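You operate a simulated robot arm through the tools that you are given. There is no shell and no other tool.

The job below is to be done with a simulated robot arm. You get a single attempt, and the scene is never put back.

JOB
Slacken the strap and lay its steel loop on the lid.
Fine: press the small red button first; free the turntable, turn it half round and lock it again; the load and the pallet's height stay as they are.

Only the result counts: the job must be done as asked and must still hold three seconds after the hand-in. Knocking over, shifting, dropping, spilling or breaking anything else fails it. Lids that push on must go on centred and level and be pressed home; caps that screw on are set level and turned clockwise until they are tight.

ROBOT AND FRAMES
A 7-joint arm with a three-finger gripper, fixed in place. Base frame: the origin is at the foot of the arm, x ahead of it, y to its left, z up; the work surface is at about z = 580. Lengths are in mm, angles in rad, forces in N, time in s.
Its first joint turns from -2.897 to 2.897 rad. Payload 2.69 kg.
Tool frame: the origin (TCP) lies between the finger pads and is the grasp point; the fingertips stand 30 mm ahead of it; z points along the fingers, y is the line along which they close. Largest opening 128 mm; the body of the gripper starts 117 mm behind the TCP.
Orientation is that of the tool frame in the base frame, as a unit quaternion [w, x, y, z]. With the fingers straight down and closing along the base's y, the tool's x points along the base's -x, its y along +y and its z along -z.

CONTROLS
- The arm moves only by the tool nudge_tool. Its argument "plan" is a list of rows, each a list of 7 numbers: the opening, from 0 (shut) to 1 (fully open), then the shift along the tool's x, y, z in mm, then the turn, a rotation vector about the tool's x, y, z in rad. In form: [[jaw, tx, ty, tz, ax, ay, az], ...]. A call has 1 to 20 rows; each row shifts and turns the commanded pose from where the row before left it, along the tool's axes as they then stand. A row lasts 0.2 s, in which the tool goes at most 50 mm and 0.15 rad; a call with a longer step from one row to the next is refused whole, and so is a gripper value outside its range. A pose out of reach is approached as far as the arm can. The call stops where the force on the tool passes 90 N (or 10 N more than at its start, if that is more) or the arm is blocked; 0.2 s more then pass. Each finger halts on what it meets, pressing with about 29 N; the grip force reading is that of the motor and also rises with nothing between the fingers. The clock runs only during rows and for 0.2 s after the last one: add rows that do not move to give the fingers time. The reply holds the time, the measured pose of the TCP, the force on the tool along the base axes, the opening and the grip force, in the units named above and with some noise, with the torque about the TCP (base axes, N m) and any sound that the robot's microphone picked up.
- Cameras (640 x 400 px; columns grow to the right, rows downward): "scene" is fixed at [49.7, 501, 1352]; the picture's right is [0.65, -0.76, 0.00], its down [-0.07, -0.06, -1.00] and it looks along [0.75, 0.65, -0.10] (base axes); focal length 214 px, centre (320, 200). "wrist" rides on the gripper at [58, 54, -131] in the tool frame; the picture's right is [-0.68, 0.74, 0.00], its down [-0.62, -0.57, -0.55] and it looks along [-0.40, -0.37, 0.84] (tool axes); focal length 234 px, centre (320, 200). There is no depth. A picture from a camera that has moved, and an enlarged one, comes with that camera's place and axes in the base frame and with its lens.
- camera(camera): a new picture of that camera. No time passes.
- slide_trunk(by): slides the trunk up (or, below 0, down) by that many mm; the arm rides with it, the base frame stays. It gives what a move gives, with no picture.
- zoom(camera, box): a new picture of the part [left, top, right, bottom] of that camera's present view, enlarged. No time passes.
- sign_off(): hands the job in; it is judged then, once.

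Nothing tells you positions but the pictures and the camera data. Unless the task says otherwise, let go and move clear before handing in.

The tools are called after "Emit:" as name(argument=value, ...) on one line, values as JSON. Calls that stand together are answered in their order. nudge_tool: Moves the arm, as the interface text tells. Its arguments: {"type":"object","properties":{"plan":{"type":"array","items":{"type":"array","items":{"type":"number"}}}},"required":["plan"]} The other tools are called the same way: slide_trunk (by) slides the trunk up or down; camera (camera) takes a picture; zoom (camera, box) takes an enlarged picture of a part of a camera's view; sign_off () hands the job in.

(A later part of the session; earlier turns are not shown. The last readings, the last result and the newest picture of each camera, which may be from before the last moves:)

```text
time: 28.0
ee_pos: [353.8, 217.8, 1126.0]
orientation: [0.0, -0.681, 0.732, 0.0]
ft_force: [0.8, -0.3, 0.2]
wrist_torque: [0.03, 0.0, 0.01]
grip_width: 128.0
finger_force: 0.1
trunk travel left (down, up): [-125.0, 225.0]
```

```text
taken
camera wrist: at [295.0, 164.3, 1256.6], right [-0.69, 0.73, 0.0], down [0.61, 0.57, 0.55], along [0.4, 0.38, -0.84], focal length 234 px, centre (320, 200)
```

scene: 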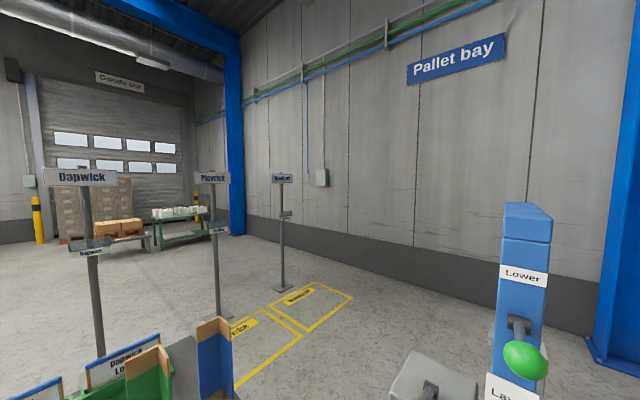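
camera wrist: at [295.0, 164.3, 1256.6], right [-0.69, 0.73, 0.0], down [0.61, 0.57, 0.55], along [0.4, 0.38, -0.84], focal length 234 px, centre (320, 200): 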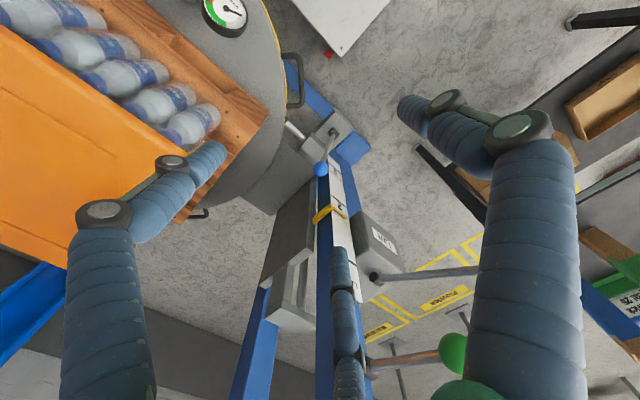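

Emit:
zoom(camera="wrist", box=[260, 90, 390, 200])

Emit:
zoom(camera="wrist", box=[240, 180, 440, 400])

```text
3.64 times, centred on (325, 145) of wrist
camera zoom: at [295.0, 164.3, 1256.6], right [-0.69, 0.73, 0.0], down [0.61, 0.57, 0.55], along [0.4, 0.38, -0.84], focal length 852 px, centre (302, 400)
```

zoom: 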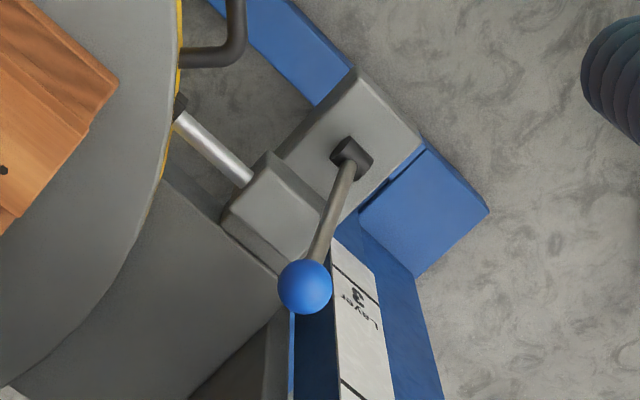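

```text
1.82 times, centred on (340, 290) of wrist
camera zoom: at [295.0, 164.3, 1256.6], right [-0.69, 0.73, 0.0], down [0.61, 0.57, 0.55], along [0.4, 0.38, -0.84], focal length 426 px, centre (284, 36)
```

zoom: 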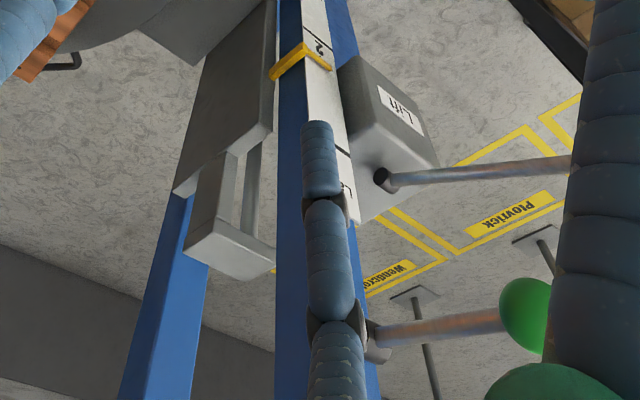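

The mast corner is at about (544,450), the Lower lever at y≈469 and the Lift lever at y≈554, so I'll stay at y<440. I'll turn back to yaw zero and descend toward the blue knob, which is at about (489,351,689).

Emit:
nudge_tool(plan=[[0.7, 0, 0, 0, 0, 0, 0.15], [0.7, 0, 0, 0, 0, 0, 0.15], [0.7, 0, 0, 0, 0, 0, 0.15], [0.7, 0, 0, 0, 0, 0, 0.15], [0.7, 0, 0, 0, 0, 0, 0.15], [0.7, 0, 0, 0, 0, 0, 0.15], [0.7, 0, 0, 0, 0, 0, 0.15], [0.7, 0, 0, 0, 0, 0, 0.15], [0.7, 0, 0, 0, 0, 0, 0.15], [0.7, 0, 0, 0, 0, 0, 0.15], [0.7, -6.6, 11.7, 39.4, 0, 0, 0], [0.7, -6.6, 11.7, 39.4, 0, 0, 0], [0.7, -6.6, 11.7, 39.4, 0, 0, 0], [0.7, -6.6, 11.7, 39.4, 0, 0, 0], [0.7, -6.6, 11.7, 39.4, 0, 0, 0], [0.7, -6.6, 11.7, 39.4, 0, 0, 0], [0.7, -6.6, 11.7, 39.4, 0, 0, 0]])

Emit:
camera(camera="wrist")

Emit:
camera(camera="scene")

```text
time: 31.6
ee_pos: [399.4, 299.2, 848.4]
orientation: [0.0, 0.0, 1.0, 0.0]
ft_force: [-0.3, -0.2, 0.5]
wrist_torque: [0.0, -0.02, 0.02]
grip_width: 89.6
finger_force: 0.1
trunk travel left (down, up): [-125.0, 225.0]
```

```text
taken
camera wrist: at [341.0, 353.2, 979.4], right [0.68, 0.74, 0.0], down [0.62, -0.57, 0.55], along [0.4, -0.37, -0.84], focal length 234 px, centre (320, 200)
```

wrist: 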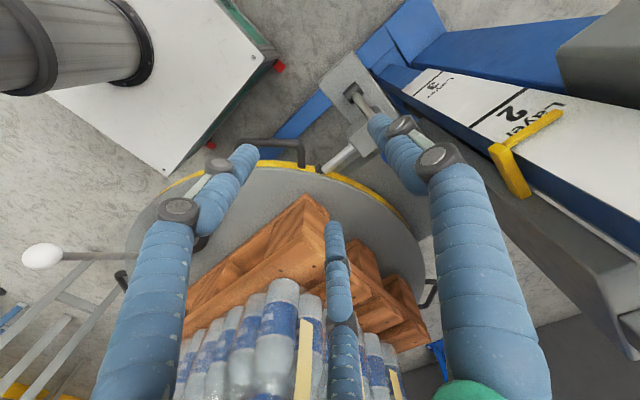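

```text
taken
```

scene: 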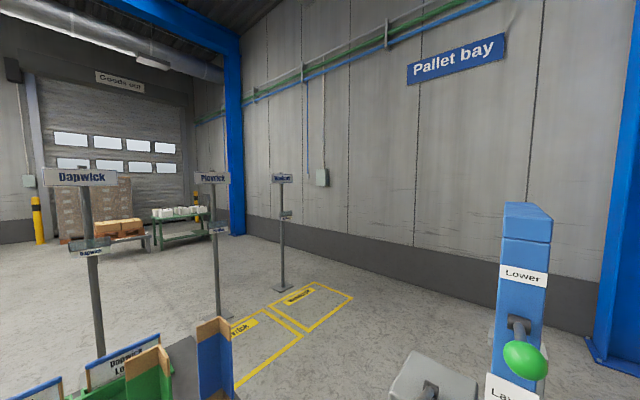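

Emit:
zoom(camera="wrist", box=[300, 40, 440, 190])

Emit:
zoom(camera="wrist", box=[230, 110, 420, 220])

```text
2.67 times, centred on (370, 115) of wrist
camera zoom: at [341.0, 353.2, 979.4], right [0.68, 0.74, 0.0], down [0.62, -0.57, 0.55], along [0.4, -0.37, -0.84], focal length 624 px, centre (187, 427)
```

zoom: 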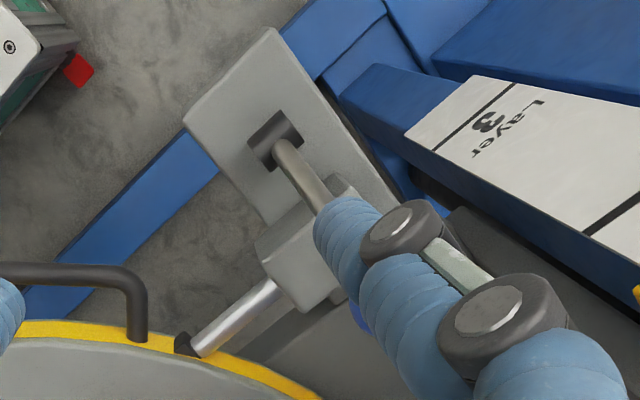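

```text
3.37 times, centred on (325, 165) of wrist
camera zoom: at [341.0, 353.2, 979.4], right [0.68, 0.74, 0.0], down [0.62, -0.57, 0.55], along [0.4, -0.37, -0.84], focal length 789 px, centre (303, 318)
```

zoom: 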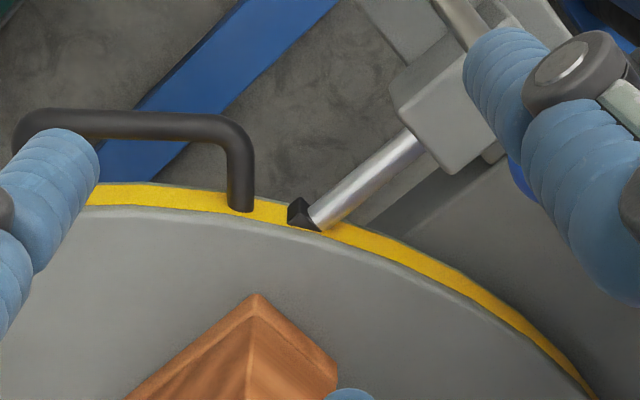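

The hub axis runs along y, so the lever swings in the x–z plane and pulls the pin out along +y. I'll hover above the knob and check the alignment.

Emit:
nudge_tool(plan=[[0.7, -29.9, 17.3, 0, 0, 0, 0], [0.7, -29.9, 17.3, 0, 0, 0, 0], [0.7, -29.9, 17.3, 0, 0, 0, 0], [0.7, 0, 0, 34, 0, 0, 0], [0.7, 0, 0, 34, 0, 0, 0]])

Emit:
camera(camera="wrist")

Emit:
camera(camera="scene")

```text
time: 32.8
ee_pos: [489.6, 351.3, 781.5]
orientation: [-0.001, -0.001, 1.0, -0.001]
ft_force: [0.8, 0.1, 0.1]
wrist_torque: [-0.03, -0.01, -0.02]
grip_width: 89.7
finger_force: 0.0
trunk travel left (down, up): [-125.0, 225.0]
```

```text
taken
camera wrist: at [430.3, 406.2, 912.2], right [0.68, 0.74, 0.0], down [0.62, -0.57, 0.55], along [0.4, -0.37, -0.84], focal length 234 px, centre (320, 200)
```

wrist: 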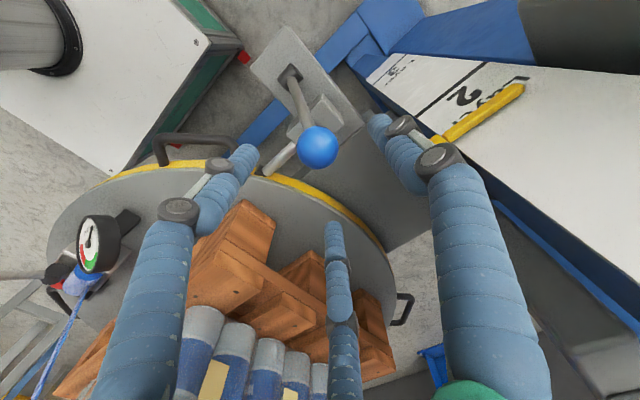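

```text
taken
```

scene: 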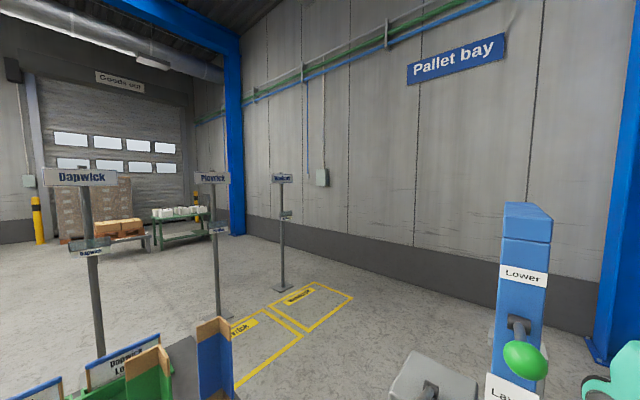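

The knob lies right under the tool at about (490,349,689). I'll descend around it and close gently.

Emit:
nudge_tool(plan=[[0.7, 0, -2, 31, 0, 0, 0], [0.7, 0, 0, 31, 0, 0, 0], [0.7, 0, 0, 30, 0, 0, 0], [0.7, 0, 0, 0, 0, 0, 0]])

Emit:
camera(camera="wrist")

```text
time: 33.8
ee_pos: [488.4, 351.2, 688.2]
orientation: [0.0, 0.001, 1.0, 0.0]
ft_force: [0.5, 0.8, -0.1]
wrist_torque: [-0.03, 0.03, -0.02]
grip_width: 89.5
finger_force: 0.1
trunk travel left (down, up): [-125.0, 225.0]
```

```text
taken
camera wrist: at [430.2, 404.7, 819.6], right [0.68, 0.74, 0.0], down [0.62, -0.57, 0.55], along [0.4, -0.37, -0.84], focal length 234 px, centre (320, 200)
```

wrist: 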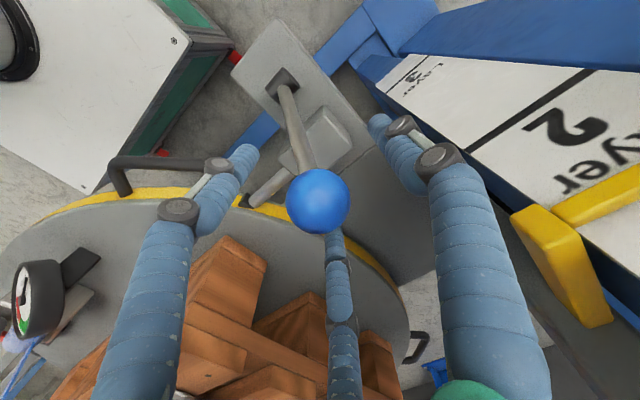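

The knob is centred between the fingers to within a few mm. I'll make a small correction and close on it.

Emit:
nudge_tool(plan=[[0.7, -3, -3, -2, 0, 0, 0], [0.3, 0, 0, 0, 0, 0, 0], [0.2, 0, 0, 0, 0, 0, 0], [0.2, 0, 0, 0, 0, 0, 0], [0.2, 0, 0, 0, 0, 0, 0]])

Emit:
camera(camera="wrist")

```text
time: 35.0
ee_pos: [491.9, 347.2, 690.7]
orientation: [0.001, 0.001, 1.0, 0.0]
ft_force: [-10.3, 22.1, -13.7]
wrist_torque: [-0.05, 0.51, -0.43]
grip_width: 39.3
finger_force: 45.1
trunk travel left (down, up): [-125.0, 225.0]
```

```text
taken
camera wrist: at [432.6, 402.3, 821.2], right [0.68, 0.74, 0.0], down [0.62, -0.57, 0.55], along [0.4, -0.37, -0.84], focal length 234 px, centre (320, 200)
```

wrist: 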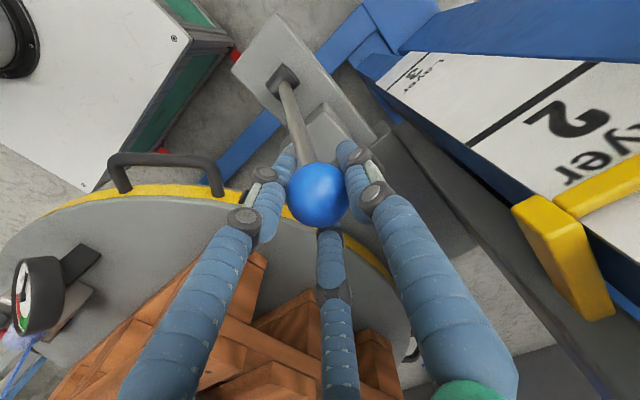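

I have hold of the knob. I'll centre it by 2 mm in y and then try a small swing toward −x along the arc.

Emit:
nudge_tool(plan=[[0.2, 0, 2, 0, 0, 0, 0], [0.2, 0, 0, 0, 0, 0, 0]])

Emit:
nudge_tool(plan=[[0.2, 4.7, 0, -1.6, 0, 0, 0], [0.2, 4.7, 0, -1.5, 0, 0, 0], [0.2, 0, 0, 0, 0, 0, 0]])

```text
time: 35.6
ee_pos: [490.6, 348.3, 689.6]
orientation: [-0.001, 0.001, 1.0, -0.001]
ft_force: [-4.5, -3.1, -13.0]
wrist_torque: [-0.8, 0.01, -0.3]
grip_width: 39.2
finger_force: 44.8
trunk travel left (down, up): [-125.0, 225.0]
```

```text
time: 36.4
ee_pos: [482.4, 349.1, 691.5]
orientation: [-0.002, 0.001, 1.0, -0.001]
ft_force: [-8.1, 1.4, -38.9]
wrist_torque: [-0.23, -0.52, -0.2]
grip_width: 37.9
finger_force: 46.0
trunk travel left (down, up): [-125.0, 225.0]
```

The knob follows in −x with little resistance, while the tool is pulling up too hard. I'll lower slightly and continue the swing.

Emit:
nudge_tool(plan=[[0.2, 0, 0, 3, 0, 0, 0], [0.2, 5, 0, 0, 0, 0, 0], [0.2, 5, 0, -0.5, 0, 0, 0], [0.2, 0, 0, 0, 0, 0, 0]])

Emit:
zoom(camera="wrist", box=[200, 60, 440, 240])

```text
time: 37.4
ee_pos: [473.4, 349.8, 693.7]
orientation: [0.0, 0.0, 1.0, 0.001]
ft_force: [0.4, -15.8, 9.6]
wrist_torque: [-0.87, 0.69, 0.24]
grip_width: 37.9
finger_force: 45.6
trunk travel left (down, up): [-125.0, 225.0]
```

```text
2.22 times, centred on (320, 150) of wrist
camera zoom: at [414.7, 403.5, 824.5], right [0.68, 0.74, 0.0], down [0.61, -0.57, 0.55], along [0.4, -0.37, -0.84], focal length 520 px, centre (320, 311)
```

zoom: 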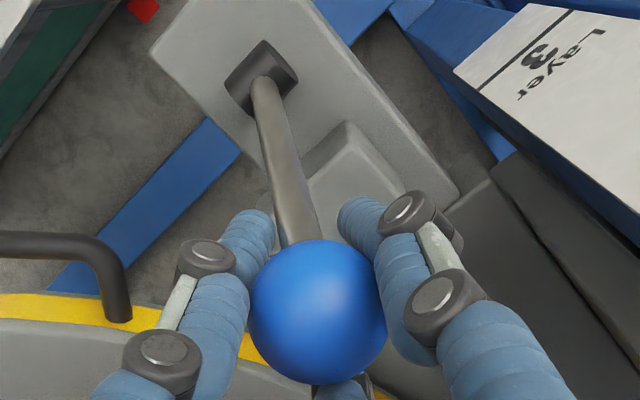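

The lever is swinging freely now. I'll continue the arc toward −x in small steps while correcting y.

Emit:
nudge_tool(plan=[[0.2, 6, -1, -2.5, 0, 0, 0], [0.2, 7, 0, -1.5, 0, 0, 0], [0.2, 7, 0, -1.2, 0, 0, 0], [0.2, 7, 0, -0.8, 0, 0, 0], [0.2, 0, 0, 0, 0, 0, 0]])

Emit:
zoom(camera="wrist", box=[160, 40, 480, 240])

```text
time: 38.6
ee_pos: [446.0, 348.3, 696.7]
orientation: [0.0, 0.0, 1.0, 0.001]
ft_force: [0.9, 21.4, -27.7]
wrist_torque: [-0.15, -0.5, -0.1]
grip_width: 38.7
finger_force: 45.2
trunk travel left (down, up): [-125.0, 225.0]
```

```text
2.00 times, centred on (320, 140) of wrist
camera zoom: at [387.4, 403.4, 828.6], right [0.68, 0.74, 0.0], down [0.62, -0.57, 0.55], along [0.4, -0.37, -0.84], focal length 468 px, centre (320, 320)
```

zoom: 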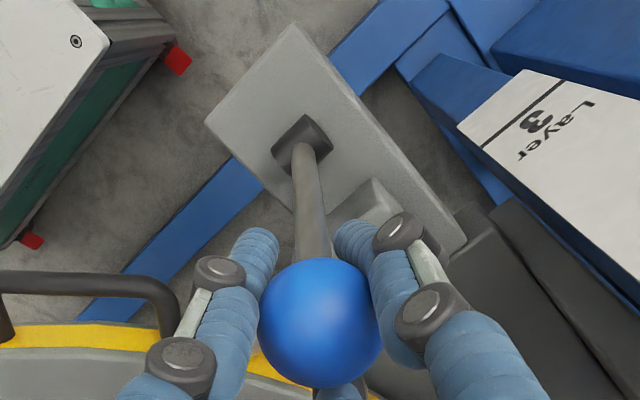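

Emit:
nudge_tool(plan=[[0.2, 7, 0.6, 1.5, 0, 0, 0], [0.2, 7, 0, 0, 0, 0, 0], [0.2, 7, 0, 0, 0, 0, 0], [0.2, 7, 0, 0.4, 0, 0, 0], [0.2, 0, 0, 0, 0, 0, 0]])

Emit:
zoom(camera="wrist", box=[160, 40, 480, 240])

```text
time: 39.8
ee_pos: [418.4, 349.8, 695.0]
orientation: [0.0, 0.0, 1.0, 0.0]
ft_force: [5.7, 19.4, -19.9]
wrist_torque: [0.36, -0.6, -0.03]
grip_width: 37.5
finger_force: 44.5
trunk travel left (down, up): [-125.0, 225.0]
```

```text
2.00 times, centred on (320, 140) of wrist
camera zoom: at [359.4, 403.3, 826.4], right [0.68, 0.74, 0.0], down [0.62, -0.57, 0.55], along [0.4, -0.37, -0.84], focal length 468 px, centre (320, 320)
```

zoom: 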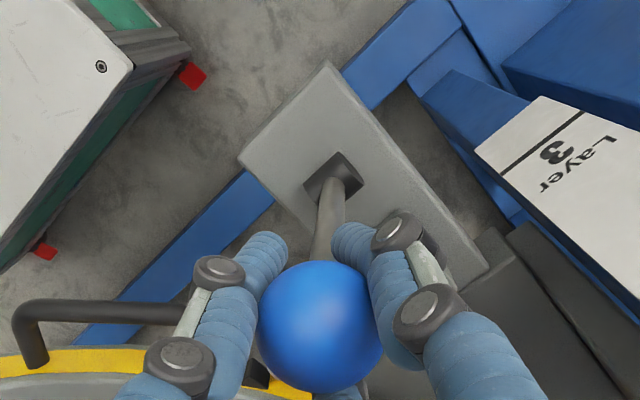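

Emit:
nudge_tool(plan=[[0.2, 7, 0.8, 1.8, 0, 0, 0], [0.2, 7, 0, 1, 0, 0, 0], [0.2, 7, 0, 1.4, 0, 0, 0], [0.2, 7, 0, 1.8, 0, 0, 0], [0.2, 0, 0, 0, 0, 0, 0]])

Emit:
zoom(camera="wrist", box=[160, 40, 480, 240])

```text
time: 41.0
ee_pos: [389.9, 350.0, 689.1]
orientation: [-0.001, 0.0, 1.0, -0.002]
ft_force: [8.0, -1.5, -20.6]
wrist_torque: [0.1, -0.67, -0.09]
grip_width: 37.4
finger_force: 44.8
trunk travel left (down, up): [-125.0, 225.0]
```

```text
2.00 times, centred on (320, 140) of wrist
camera zoom: at [331.5, 403.0, 820.4], right [0.68, 0.74, 0.0], down [0.62, -0.57, 0.55], along [0.4, -0.37, -0.84], focal length 468 px, centre (320, 320)
```

zoom: 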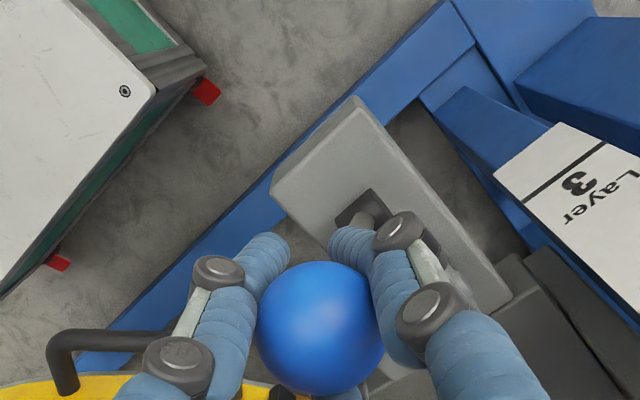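

Emit:
nudge_tool(plan=[[0.2, 6, 0, 3.5, 0, 0, 0], [0.2, 6, 0, 2, 0, 0, 0], [0.2, 6, 0, 2.4, 0, 0, 0], [0.2, 0, 0, 0, 0, 0, 0]])

Emit:
zoom(camera="wrist", box=[160, 40, 480, 240])

```text
time: 42.0
ee_pos: [373.9, 348.6, 682.2]
orientation: [0.0, 0.001, 1.0, 0.001]
ft_force: [38.1, -41.2, 7.3]
wrist_torque: [-1.77, -1.95, -0.85]
grip_width: 38.4
finger_force: 45.1
trunk travel left (down, up): [-125.0, 225.0]
```

```text
2.00 times, centred on (320, 140) of wrist
camera zoom: at [314.8, 402.3, 813.6], right [0.68, 0.73, 0.0], down [0.61, -0.57, 0.55], along [0.4, -0.37, -0.84], focal length 468 px, centre (320, 320)
```

zoom: 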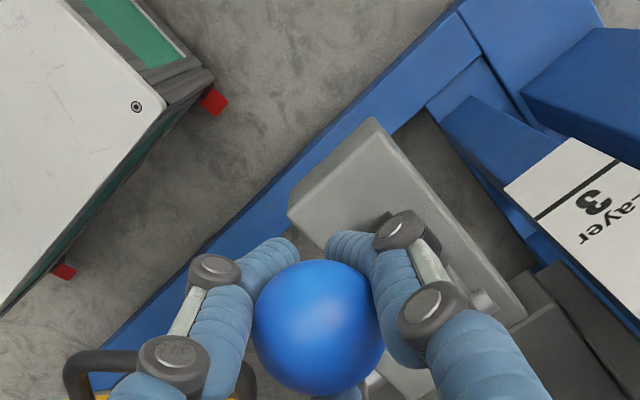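

The resistance of 38 N in x suggests the end stop. I'll relax a little, open, rise and check the pin.

Emit:
nudge_tool(plan=[[0.2, -2, -1.5, 0, 0, 0, 0], [0.7, 0, 0, 0, 0, 0, 0], [0.7, 0, 0, 0, 0, 0, 0], [0.7, 0, 0, -30, 0, 0, 0], [0.7, 0, 0, -40, 0, 0, 0], [0.7, 0, 0, -40, 0, 0, 0]])

Emit:
camera(camera="wrist")

Emit:
zoom(camera="wrist", box=[240, 60, 440, 200])

```text
time: 43.4
ee_pos: [373.5, 350.2, 792.9]
orientation: [-0.001, 0.0, 1.0, -0.001]
ft_force: [-1.1, 0.3, -0.2]
wrist_torque: [0.01, -0.01, -0.01]
grip_width: 89.4
finger_force: 0.1
trunk travel left (down, up): [-125.0, 225.0]
```

```text
taken
camera wrist: at [315.3, 403.0, 923.4], right [0.68, 0.74, 0.0], down [0.62, -0.57, 0.55], along [0.4, -0.37, -0.84], focal length 234 px, centre (320, 200)
```

wrist: 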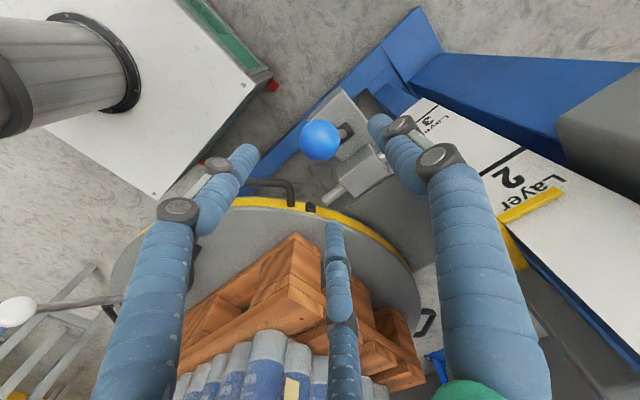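

```text
2.86 times, centred on (340, 130) of wrist
camera zoom: at [315.3, 403.0, 923.4], right [0.68, 0.74, 0.0], down [0.62, -0.57, 0.55], along [0.4, -0.37, -0.84], focal length 669 px, centre (263, 400)
```

zoom: 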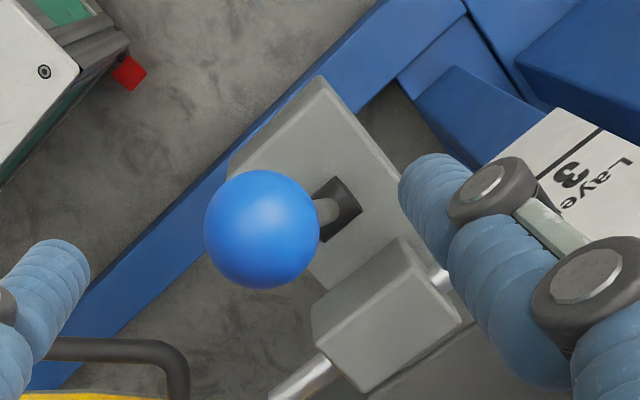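

The pin's rear end now shows behind the block, so it has withdrawn. I'll check the gap between the tip and the socket.

Emit:
zoom(camera="wrist", box=[250, 140, 400, 230])

Emit:
camera(camera="scene")

```text
4.27 times, centred on (325, 185) of wrist
camera zoom: at [315.3, 403.0, 923.4], right [0.68, 0.74, 0.0], down [0.62, -0.57, 0.55], along [0.4, -0.37, -0.84], focal length 999 px, centre (299, 264)
```

zoom: 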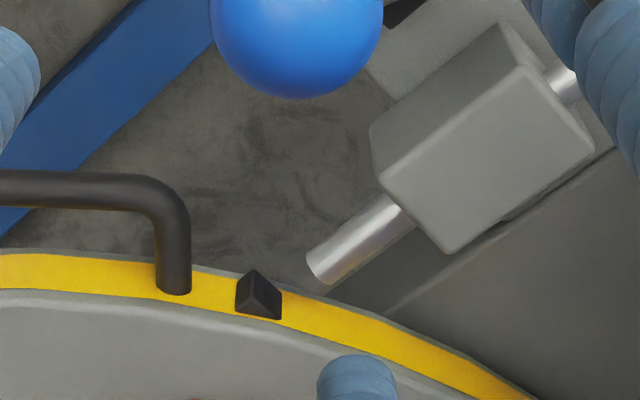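

```text
taken
```

scene: 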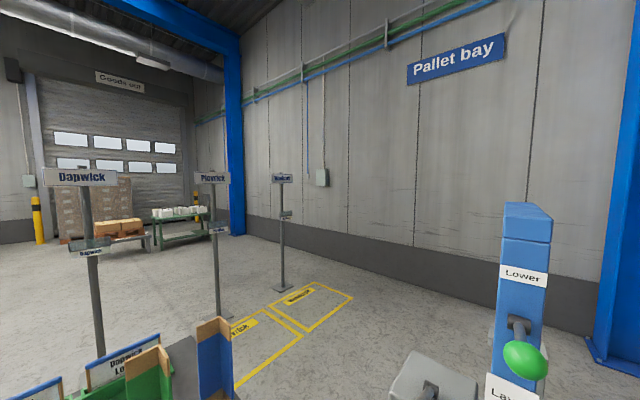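

The pin is clear of the rim, so the turntable should be free. Next I'll look closely at the nearest rim handle, at about (391,191,540), to decide how to push it.

Emit:
nudge_tool(plan=[[0.7, -2, -40, 0, 0, 0, 0], [0.7, -2, -40, 0, 0, 0, 0], [0.7, -2, -40, 0, 0, 0, 0], [0.7, 0, -10, 40, 0, 0, 0], [0.7, 0, 0, 40, 0, 0, 0]])

Emit:
camera(camera="wrist")

Emit:
zoom(camera="wrist", box=[230, 60, 420, 200])

```text
time: 44.6
ee_pos: [379.3, 218.4, 711.2]
orientation: [0.0, 0.0, 1.0, 0.0]
ft_force: [-0.5, 0.9, 0.6]
wrist_torque: [0.04, -0.03, 0.01]
grip_width: 89.7
finger_force: 0.2
trunk travel left (down, up): [-125.0, 225.0]
```

```text
taken
camera wrist: at [320.6, 271.4, 842.8], right [0.68, 0.74, 0.0], down [0.62, -0.57, 0.55], along [0.4, -0.37, -0.84], focal length 234 px, centre (320, 200)
```

wrist: 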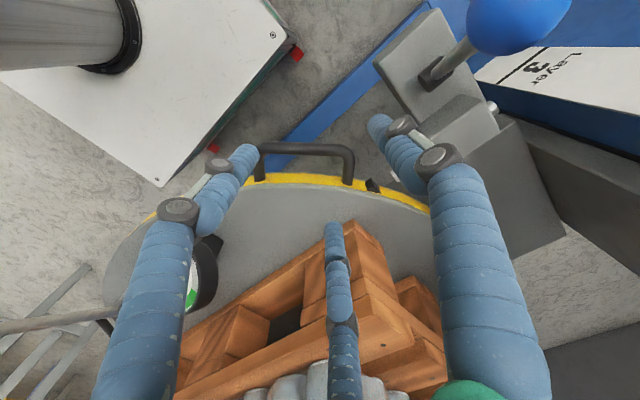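

```text
2.86 times, centred on (325, 130) of wrist
camera zoom: at [320.6, 271.4, 842.8], right [0.68, 0.74, 0.0], down [0.62, -0.57, 0.55], along [0.4, -0.37, -0.84], focal length 669 px, centre (306, 400)
```

zoom: 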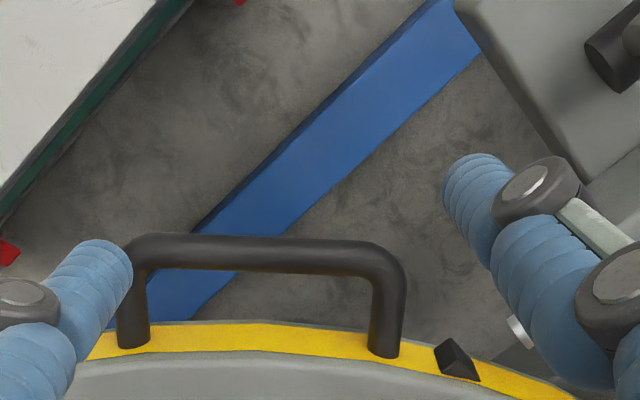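

The handle is a U of about 16 mm bar, 116 mm long, standing out about 50 mm from the rim, with its middle near (390,183,545). I plan to grip the bar with the jaws closing radially, so I'll test in free air whether the needed yaw is reachable.

Emit:
nudge_tool(plan=[[0.7, 0, 0, -45, 0, 0, 0], [0.7, 0, 0, -45, 0, 0, 0], [0.7, 0, 0, -45, 0, 0, 0], [0.7, 0, 0, 0, 0, 0, 0.15], [0.7, 0, 0, 0, 0, 0, 0.15], [0.7, 0, 0, 0, 0, 0, 0.15], [0.7, 0, 0, 0, 0, 0, 0.15], [0.7, 0, 0, 0, 0, 0, 0.15], [0.7, 0, 0, 0, 0, 0, 0.15], [0.7, 0, 0, 0, 0, 0, 0.15], [0.7, 0, 0, 0, 0, 0, 0.15], [0.7, 0, 0, 0, 0, 0, 0.15], [0.7, 0, 0, 0, 0, 0, 0.15], [0.7, 0, 0, 0, 0, 0, 0.15], [0.7, 0, 0, 0, 0, 0, 0.15], [0.7, 0, 0, 0, 0, 0, 0.15], [0.7, 0, 0, 0, 0, 0, 0.15], [0.7, 0, 0, 0, 0, 0, 0.15], [0.7, 0, 0, 0, 0, 0, 0.106]])

Emit:
camera(camera="wrist")

```text
time: 48.6
ee_pos: [379.8, 217.7, 847.7]
orientation: [-0.001, 0.924, 0.382, 0.0]
ft_force: [-0.5, 0.6, -0.5]
wrist_torque: [-0.01, 0.04, 0.01]
grip_width: 89.5
finger_force: 0.1
trunk travel left (down, up): [-125.0, 225.0]
```

```text
taken
camera wrist: at [458.8, 221.2, 978.2], right [0.04, -1.0, 0.0], down [-0.84, -0.03, 0.55], along [-0.55, -0.02, -0.84], focal length 234 px, centre (320, 200)
```

wrist: 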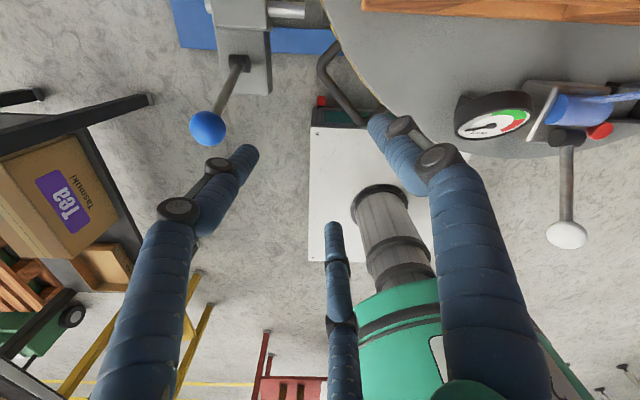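

The inward-facing yaw is reachable. I'll measure the handle from this new angle.

Emit:
zoom(camera="wrist", box=[290, 20, 430, 150])

```text
3.08 times, centred on (360, 85) of wrist
camera zoom: at [458.8, 221.2, 978.2], right [0.04, -1.0, 0.0], down [-0.84, -0.03, 0.55], along [-0.55, -0.02, -0.84], focal length 720 px, centre (197, 554)
```

zoom: 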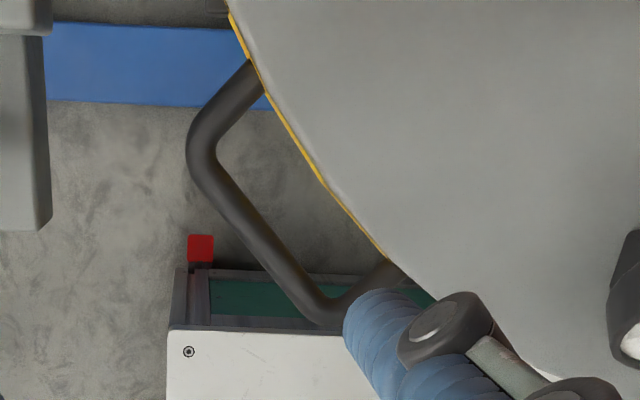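

The rim's yellow band spans about z 534–566 at radius 397, and the bar is at radius about 433 and z≈540, centred near (393,181). I'll narrow the jaws to 32 mm and hover over the bar with one finger due inside the U.

Emit:
nudge_tool(plan=[[0.25, -4.15, 7.95, 36, 0, 0, 0], [0.25, -4.15, 7.95, 36, 0, 0, 0], [0.25, -4.15, 7.95, 36, 0, 0, 0], [0.25, -4.15, 7.95, 36, 0, 0, 0], [0.25, 0, 0, 0, 0, 0, 0]])

Emit:
camera(camera="wrist")

Emit:
zoom(camera="wrist", box=[220, 60, 420, 200])

```text
time: 49.8
ee_pos: [392.4, 181.7, 702.3]
orientation: [0.0, 0.924, 0.382, 0.0]
ft_force: [-0.8, 0.2, 0.1]
wrist_torque: [0.01, 0.02, 0.03]
grip_width: 32.2
finger_force: 0.1
trunk travel left (down, up): [-125.0, 225.0]
```

```text
taken
camera wrist: at [470.9, 186.7, 834.2], right [0.04, -1.0, 0.0], down [-0.84, -0.04, 0.55], along [-0.55, -0.02, -0.84], focal length 234 px, centre (320, 200)
```

wrist: 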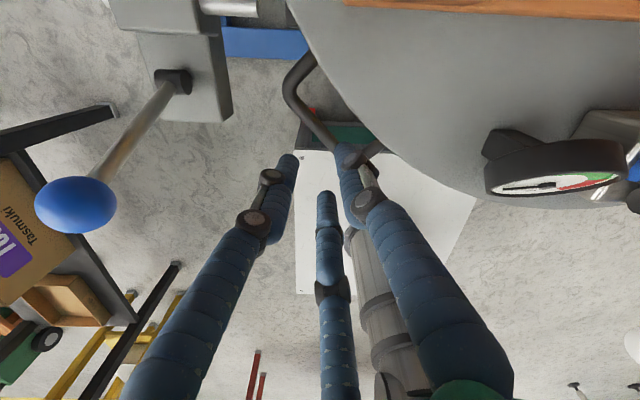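

```text
2.86 times, centred on (320, 130) of wrist
camera zoom: at [470.9, 186.7, 834.2], right [0.04, -1.0, 0.0], down [-0.84, -0.04, 0.55], along [-0.55, -0.02, -0.84], focal length 669 px, centre (320, 400)
```

zoom: 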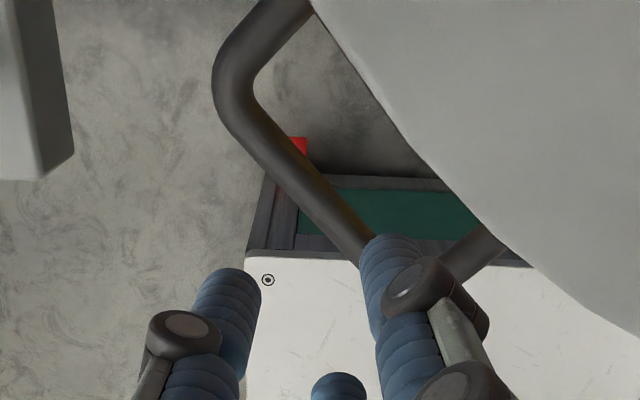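

Emit:
zoom(camera="wrist", box=[280, 40, 400, 150])

```text
3.64 times, centred on (340, 95) of wrist
camera zoom: at [470.9, 186.7, 834.2], right [0.04, -1.0, 0.0], down [-0.84, -0.04, 0.55], along [-0.55, -0.02, -0.84], focal length 852 px, centre (247, 582)
```

zoom: 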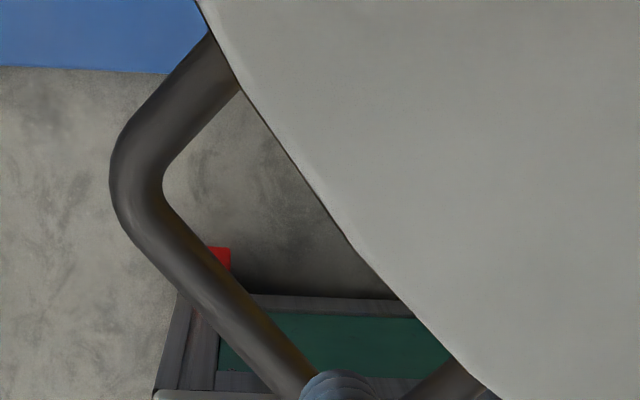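

Combining the views gives the bar middle at (389,183.4,548), radius about 438, with a 34 mm gap to the rim. I'll correct 4.5 mm outward, descend partway and check.

Emit:
nudge_tool(plan=[[0.25, -1.1, -4.5, 30, 0, 0, 0], [0.25, 0, 0, 36, 0, 0, 0], [0.25, 0, 0, 34, 0, 0, 0], [0.25, 0, 0, 0, 0, 0, 0]])

Emit:
camera(camera="wrist")

Emit:
zoom(camera="wrist", box=[250, 100, 410, 220])

```text
time: 50.8
ee_pos: [386.3, 186.8, 602.9]
orientation: [0.0, 0.924, 0.383, 0.0]
ft_force: [0.2, 0.4, -0.2]
wrist_torque: [-0.04, 0.04, -0.01]
grip_width: 31.9
finger_force: 0.1
trunk travel left (down, up): [-125.0, 225.0]
```

```text
taken
camera wrist: at [465.4, 189.5, 734.0], right [0.04, -1.0, 0.0], down [-0.84, -0.04, 0.55], along [-0.55, -0.02, -0.84], focal length 234 px, centre (320, 200)
```

wrist: 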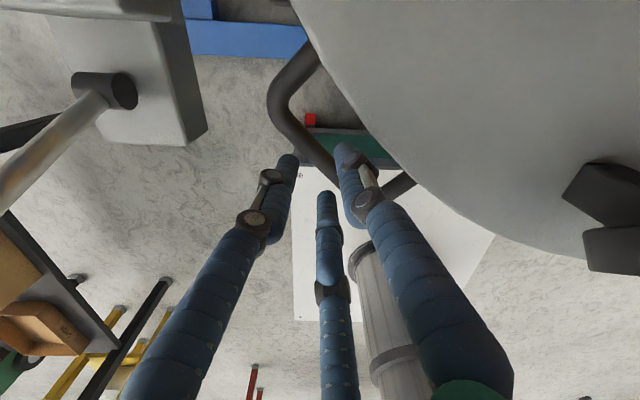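

```text
3.33 times, centred on (330, 160) of wrist
camera zoom: at [465.4, 189.5, 734.0], right [0.04, -1.0, 0.0], down [-0.84, -0.04, 0.55], along [-0.55, -0.02, -0.84], focal length 781 px, centre (287, 333)
```

zoom: 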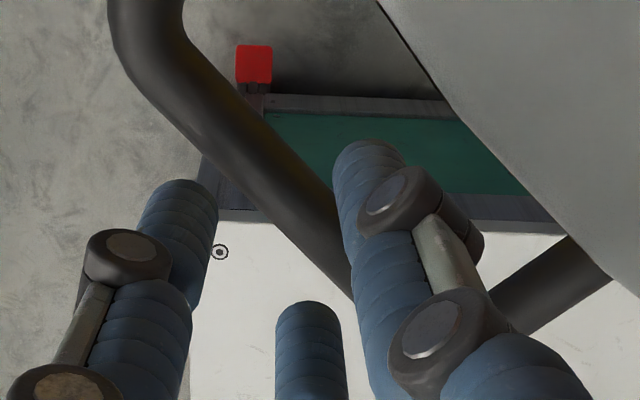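

The bar runs between the fingers, about 2–3 mm outboard of centre. I'll shift 2 mm outward and descend gradually with force checks.

Emit:
nudge_tool(plan=[[0.25, 0, -2, 10, 0, 0, 0], [0.25, 0, 0, 10, 0, 0, 0], [0.25, 0, 0, 8, 0, 0, 0], [0.25, 0, 0, 0, 0, 0, 0]])

Emit:
zoom(camera="wrist", box=[250, 100, 410, 220])

```text
time: 51.8
ee_pos: [385.4, 187.3, 574.8]
orientation: [0.001, 0.924, 0.383, 0.0]
ft_force: [-0.8, 0.6, -0.7]
wrist_torque: [0.02, 0.01, 0.01]
grip_width: 32.2
finger_force: 0.0
trunk travel left (down, up): [-125.0, 225.0]
```

```text
3.33 times, centred on (330, 160) of wrist
camera zoom: at [464.5, 190.7, 706.1], right [0.04, -1.0, 0.0], down [-0.84, -0.04, 0.55], along [-0.55, -0.02, -0.84], focal length 781 px, centre (287, 333)
```

zoom: 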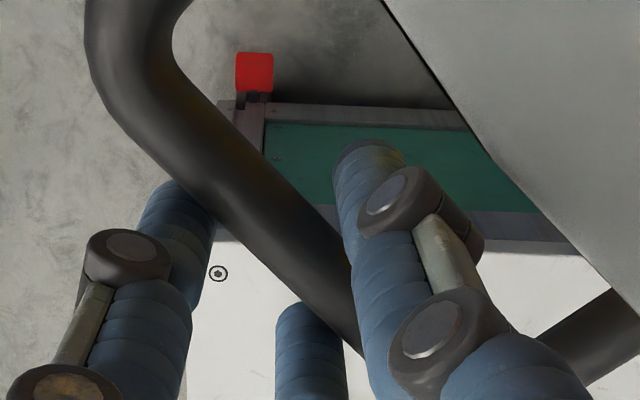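

The bar now passes between the fingertips without contact. I'll go down the rest and then close on it.

Emit:
nudge_tool(plan=[[0.25, 0, 0, 9, 0, 0, 0], [0.25, 0, 0, 9, 0, 0, 0], [0.25, 0, 0, 7, 0, 0, 0], [0.25, 0, 0, 0, 0, 0, 0]])

Emit:
zoom(camera="wrist", box=[250, 100, 410, 220])

```text
time: 52.8
ee_pos: [384.4, 186.9, 550.9]
orientation: [0.0, 0.924, 0.383, 0.0]
ft_force: [-0.2, 0.2, 0.5]
wrist_torque: [0.0, 0.01, -0.01]
grip_width: 31.8
finger_force: 0.1
trunk travel left (down, up): [-125.0, 225.0]
```

```text
3.33 times, centred on (330, 160) of wrist
camera zoom: at [464.0, 190.8, 681.0], right [0.04, -1.0, 0.0], down [-0.84, -0.04, 0.55], along [-0.55, -0.02, -0.84], focal length 781 px, centre (287, 333)
```

zoom: 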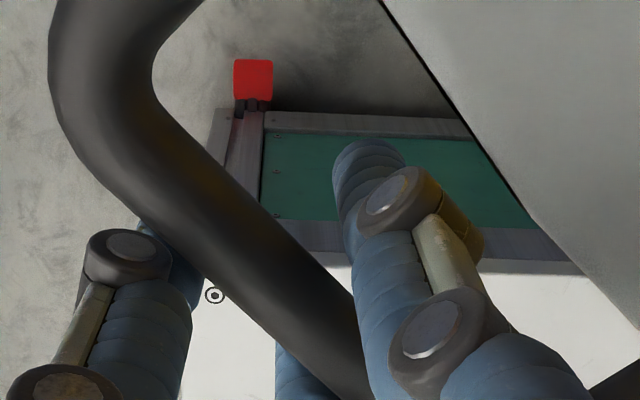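

The bar is between the fingers and no force shows. I'll close the grip.

Emit:
nudge_tool(plan=[[0.05, 0, 0, 0, 0, 0, 0], [0.05, 0, 0, 0, 0, 0, 0], [0.05, 0, 0, 0, 0, 0, 0]])

Emit:
zoom(camera="wrist", box=[250, 100, 410, 220])

```text
time: 53.6
ee_pos: [385.3, 188.0, 549.2]
orientation: [0.001, 0.924, 0.382, -0.001]
ft_force: [-0.1, 1.7, -12.9]
wrist_torque: [0.22, 0.06, -0.04]
grip_width: 23.9
finger_force: 45.1
trunk travel left (down, up): [-125.0, 225.0]
```

```text
3.33 times, centred on (330, 160) of wrist
camera zoom: at [463.9, 190.7, 680.6], right [0.04, -1.0, 0.0], down [-0.83, -0.04, 0.55], along [-0.55, -0.02, -0.84], focal length 781 px, centre (287, 333)
```

zoom: 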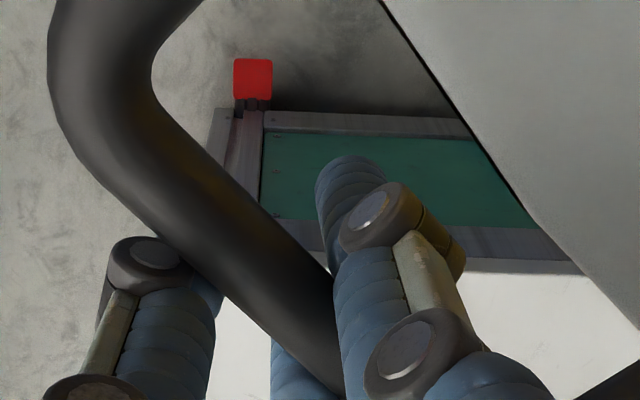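

The grip holds the bar (width 24 mm) with almost no side force. I'll begin turning the table counter-clockwise along the arc, with a small test first.

Emit:
nudge_tool(plan=[[0.05, -2.2, 0, 0, 0, 0, -0.005], [0.05, -4.4, 0.02, 0, 0, 0, -0.01], [0.05, -4.4, 0.02, 0, 0, 0, -0.01], [0.05, -4.4, 0.02, 0, 0, 0, -0.01], [0.05, -2.2, 0, 0, 0, 0, -0.005], [0.05, 0, 0, 0, 0, 0, 0]])

Emit:
zoom(camera="wrist", box=[180, 0, 460, 220])

```text
time: 55.0
ee_pos: [374.1, 174.3, 549.9]
orientation: [0.0, 0.916, 0.401, -0.001]
ft_force: [0.2, 2.0, -41.8]
wrist_torque: [0.2, 0.07, -0.08]
grip_width: 24.0
finger_force: 45.3
trunk travel left (down, up): [-125.0, 225.0]
```

```text
1.82 times, centred on (320, 110) of wrist
camera zoom: at [451.6, 181.3, 680.6], right [0.08, -1.0, 0.0], down [-0.83, -0.07, 0.55], along [-0.55, -0.05, -0.84], focal length 426 px, centre (320, 364)
```

zoom: 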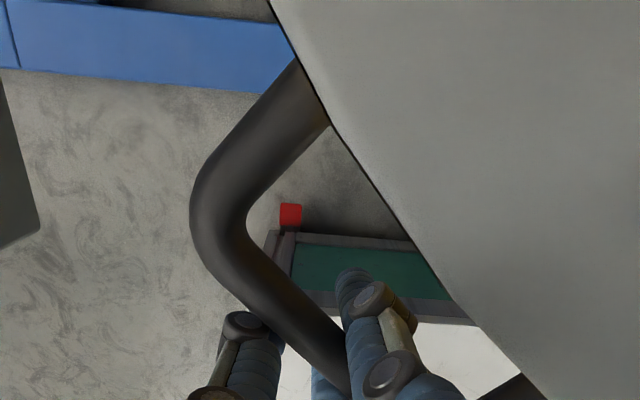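

The table turns freely with almost no lateral force; only a downward pull has built up. I'll ease the tool down slightly and continue.

Emit:
nudge_tool(plan=[[0.05, 0, 0, 2, 0, 0, 0], [0.05, 0, 0, 0, 0, 0, 0]])

```text
time: 55.6
ee_pos: [372.9, 176.0, 549.0]
orientation: [0.0, 0.916, 0.401, 0.001]
ft_force: [-9.2, 14.5, 8.2]
wrist_torque: [0.02, 0.13, -0.32]
grip_width: 24.1
finger_force: 45.4
trunk travel left (down, up): [-125.0, 225.0]
```

Emit:
nudge_tool(plan=[[0.05, -4.4, 0.02, 0, 0, 0, -0.01], [0.05, -6.6, 0.05, 0, 0, 0, -0.015], [0.05, -8.8, 0.09, 0, 0, 0, -0.02], [0.05, -8.8, 0.09, 0, 0, 0, -0.02], [0.05, -8.8, 0.09, 0, 0, 0, -0.02], [0.05, -8.8, 0.09, 0, 0, 0, -0.02], [0.05, -8.8, 0.09, 0, 0, 0, -0.02], [0.05, -6.6, 0.05, 0, 0, 0, -0.015], [0.05, -4.4, 0.02, 0, 0, 0, -0.01], [0.05, 0, 0, 0, 0, 0, 0]])

Emit:
camera(camera="wrist")

```text
time: 56.7
ee_pos: [351.2, 149.6, 545.3]
orientation: [0.001, 0.901, 0.433, -0.003]
ft_force: [11.2, -5.0, -69.3]
wrist_torque: [0.4, -0.67, 0.88]
grip_width: 21.6
finger_force: 44.0
trunk travel left (down, up): [-125.0, 225.0]
stopped in row 5: the force on the tool passed its limit at 96 N (the readings are from after the stop); the commanded pose is now the measured one
```

```text
taken
camera wrist: at [430.5, 162.6, 675.8], right [0.15, -0.99, 0.0], down [-0.82, -0.12, 0.55], along [-0.55, -0.09, -0.83], focal length 234 px, centre (320, 200)
```

wrist: 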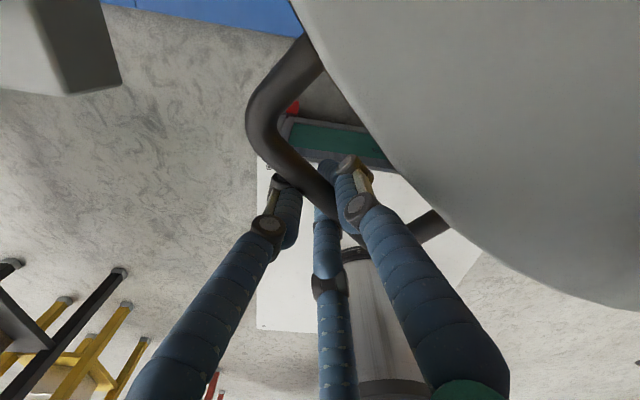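

The fingers crept under the bar, so the grip was about 10 mm low and pulled down. I'll open, raise the tool to z≈558 and grip again.

Emit:
nudge_tool(plan=[[0.27, 0, 0, 0, 0, 0, 0], [0.27, 0, 0, 0, 0, 0, 0], [0.27, 0, 0, -7, 0, 0, 0], [0.27, 0, 0, -6, 0, 0, 0], [0.27, 0, 0, 0, 0, 0, 0]])

Emit:
zoom(camera="wrist", box=[250, 100, 410, 220])

```text
time: 57.2
ee_pos: [350.4, 149.3, 544.5]
orientation: [0.001, 0.902, 0.431, -0.003]
ft_force: [12.6, -12.6, -57.5]
wrist_torque: [0.11, 0.01, 0.44]
grip_width: 24.7
finger_force: 0.0
trunk travel left (down, up): [-125.0, 225.0]
stopped in row 2: the force on the tool passed its limit at 92 N (the readings are from after the stop); the commanded pose is now the measured one
```

```text
3.33 times, centred on (330, 160) of wrist
camera zoom: at [429.2, 161.1, 675.4], right [0.15, -0.99, 0.0], down [-0.82, -0.12, 0.55], along [-0.55, -0.09, -0.83], focal length 781 px, centre (287, 333)
```

zoom: 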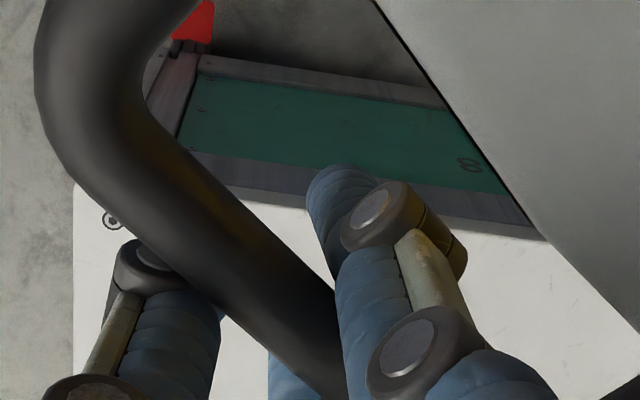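

Emit:
nudge_tool(plan=[[0.27, 0, 0, 0, 0, 0, 0], [0.27, 0, 0, 0, 0, 0, 0]])

Emit:
camera(camera="wrist")

```text
time: 57.8
ee_pos: [348.6, 150.0, 546.9]
orientation: [-0.001, 0.902, 0.432, -0.005]
ft_force: [-8.4, 12.8, -38.5]
wrist_torque: [0.08, 0.3, -0.08]
grip_width: 27.9
finger_force: 0.0
trunk travel left (down, up): [-125.0, 225.0]
```

```text
taken
camera wrist: at [428.3, 162.7, 676.0], right [0.15, -0.99, 0.0], down [-0.82, -0.12, 0.56], along [-0.55, -0.08, -0.83], focal length 234 px, centre (320, 200)
```

wrist: 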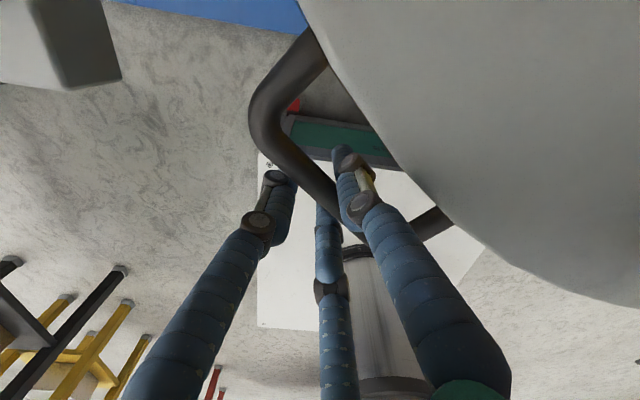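

Emit:
nudge_tool(plan=[[0.27, 0, 0, 1.5, 0, 0, 0], [0.27, 0, 0, 0, 0, 0, 0], [0.27, 0, 0, 0, 0, 0, 0]])

Emit:
zoom(camera="wrist", box=[230, 90, 430, 250])

```text
time: 58.6
ee_pos: [351.5, 149.4, 545.2]
orientation: [0.002, 0.902, 0.431, -0.002]
ft_force: [-0.6, 0.7, -0.1]
wrist_torque: [0.0, 0.01, -0.03]
grip_width: 34.6
finger_force: 0.0
trunk travel left (down, up): [-125.0, 225.0]
```

```text
2.50 times, centred on (330, 170) of wrist
camera zoom: at [429.2, 162.2, 675.6], right [0.15, -0.99, 0.0], down [-0.82, -0.12, 0.55], along [-0.55, -0.08, -0.83], focal length 585 px, centre (295, 275)
```

zoom: 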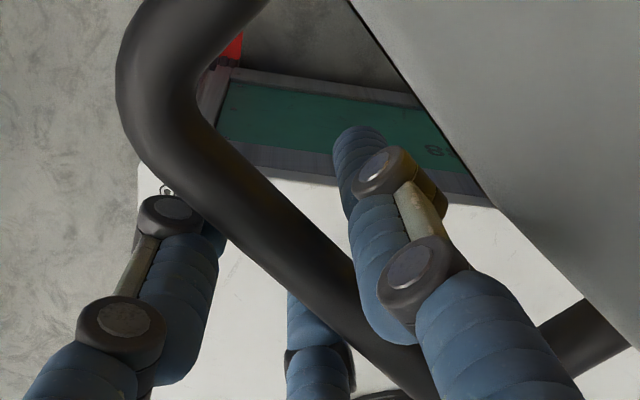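

The grip is free now with no force, and the bar most likely lies above the grasp point, at knuckle height. I'll raise 11 mm and close again to see whether the width reads near the bar's 16 mm.

Emit:
nudge_tool(plan=[[0.27, 0, 0, -6, 0, 0, 0], [0.27, 0, 0, -5, 0, 0, 0], [0.27, 0, 0, 0, 0, 0, 0]])

Emit:
nudge_tool(plan=[[0.05, 0, 0, 0, 0, 0, 0], [0.05, 0, 0, 0, 0, 0, 0], [0.05, 0, 0, 0, 0, 0, 0]])

Emit:
zoom(camera="wrist", box=[230, 90, 430, 250])

```text
time: 59.4
ee_pos: [350.0, 151.0, 556.1]
orientation: [0.001, 0.902, 0.431, -0.002]
ft_force: [-0.3, 0.3, 0.3]
wrist_torque: [0.02, -0.02, -0.01]
grip_width: 34.4
finger_force: 0.0
trunk travel left (down, up): [-125.0, 225.0]
```

```text
time: 60.2
ee_pos: [350.8, 149.5, 554.5]
orientation: [0.0, 0.902, 0.431, -0.002]
ft_force: [13.8, -11.4, -9.0]
wrist_torque: [0.03, 0.03, 0.4]
grip_width: 24.1
finger_force: 45.2
trunk travel left (down, up): [-125.0, 225.0]
```

```text
2.50 times, centred on (330, 170) of wrist
camera zoom: at [429.7, 162.3, 686.1], right [0.15, -0.99, 0.0], down [-0.83, -0.12, 0.55], along [-0.54, -0.08, -0.83], focal length 585 px, centre (295, 275)
```

zoom: 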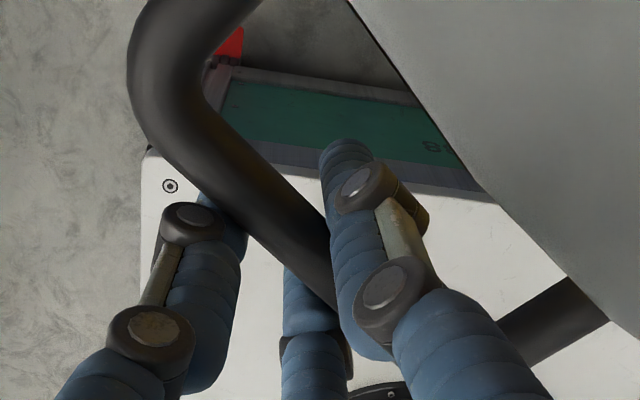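

Emit:
nudge_tool(plan=[[0.27, 0, 0, 0, 0, 0, 0], [0.27, 0, 0, 0, 0, 0, 0], [0.27, 0, 0, -6, 0, 0, 0], [0.05, 0, 0, 0, 0, 0, 0], [0.05, 0, 0, 0, 0, 0, 0], [0.05, 0, 0, 0, 0, 0, 0]])

Emit:
nudge_tool(plan=[[0.05, -2.2, 0, 0, 0, 0, -0.005], [0.05, -4.4, 0.02, 0, 0, 0, -0.01], [0.05, -4.4, 0.02, 0, 0, 0, -0.01], [0.05, 0, 0, 0, 0, 0, 0]])

```text
time: 61.6
ee_pos: [351.5, 149.3, 560.4]
orientation: [0.0, 0.902, 0.431, -0.001]
ft_force: [14.5, -12.5, -10.9]
wrist_torque: [-0.02, -0.04, 0.34]
grip_width: 24.7
finger_force: 44.6
trunk travel left (down, up): [-125.0, 225.0]
```

```text
time: 62.6
ee_pos: [344.7, 140.3, 562.0]
orientation: [0.001, 0.897, 0.442, -0.003]
ft_force: [20.9, -16.6, -15.9]
wrist_torque: [-0.06, 0.03, 0.46]
grip_width: 24.7
finger_force: 44.4
trunk travel left (down, up): [-125.0, 225.0]
```

This higher grip behaves better. I'll correct about 1 mm inward and continue the arc in moderate steps.

Emit:
nudge_tool(plan=[[0.05, 0, 1, 0.3, 0, 0, 0], [0.05, -4.4, 0.02, 0, 0, 0, -0.01], [0.05, -6.6, 0.05, 0, 0, 0, -0.015], [0.05, -6.6, 0.05, 0, 0, 0, -0.015], [0.05, -6.6, 0.05, 0, 0, 0, -0.015], [0.05, -6.6, 0.05, 0, 0, 0, -0.015], [0.05, -4.4, 0.02, 0, 0, 0, -0.01], [0.05, 0, 0, 0, 0, 0, 0]])

```text
time: 64.4
ee_pos: [325.4, 113.7, 561.0]
orientation: [0.001, 0.878, 0.478, -0.003]
ft_force: [-11.1, 5.9, -5.0]
wrist_torque: [-0.18, 0.19, 0.23]
grip_width: 24.4
finger_force: 44.6
out of reach, approached as far as the arm can: row 5
trunk travel left (down, up): [-125.0, 225.0]
```

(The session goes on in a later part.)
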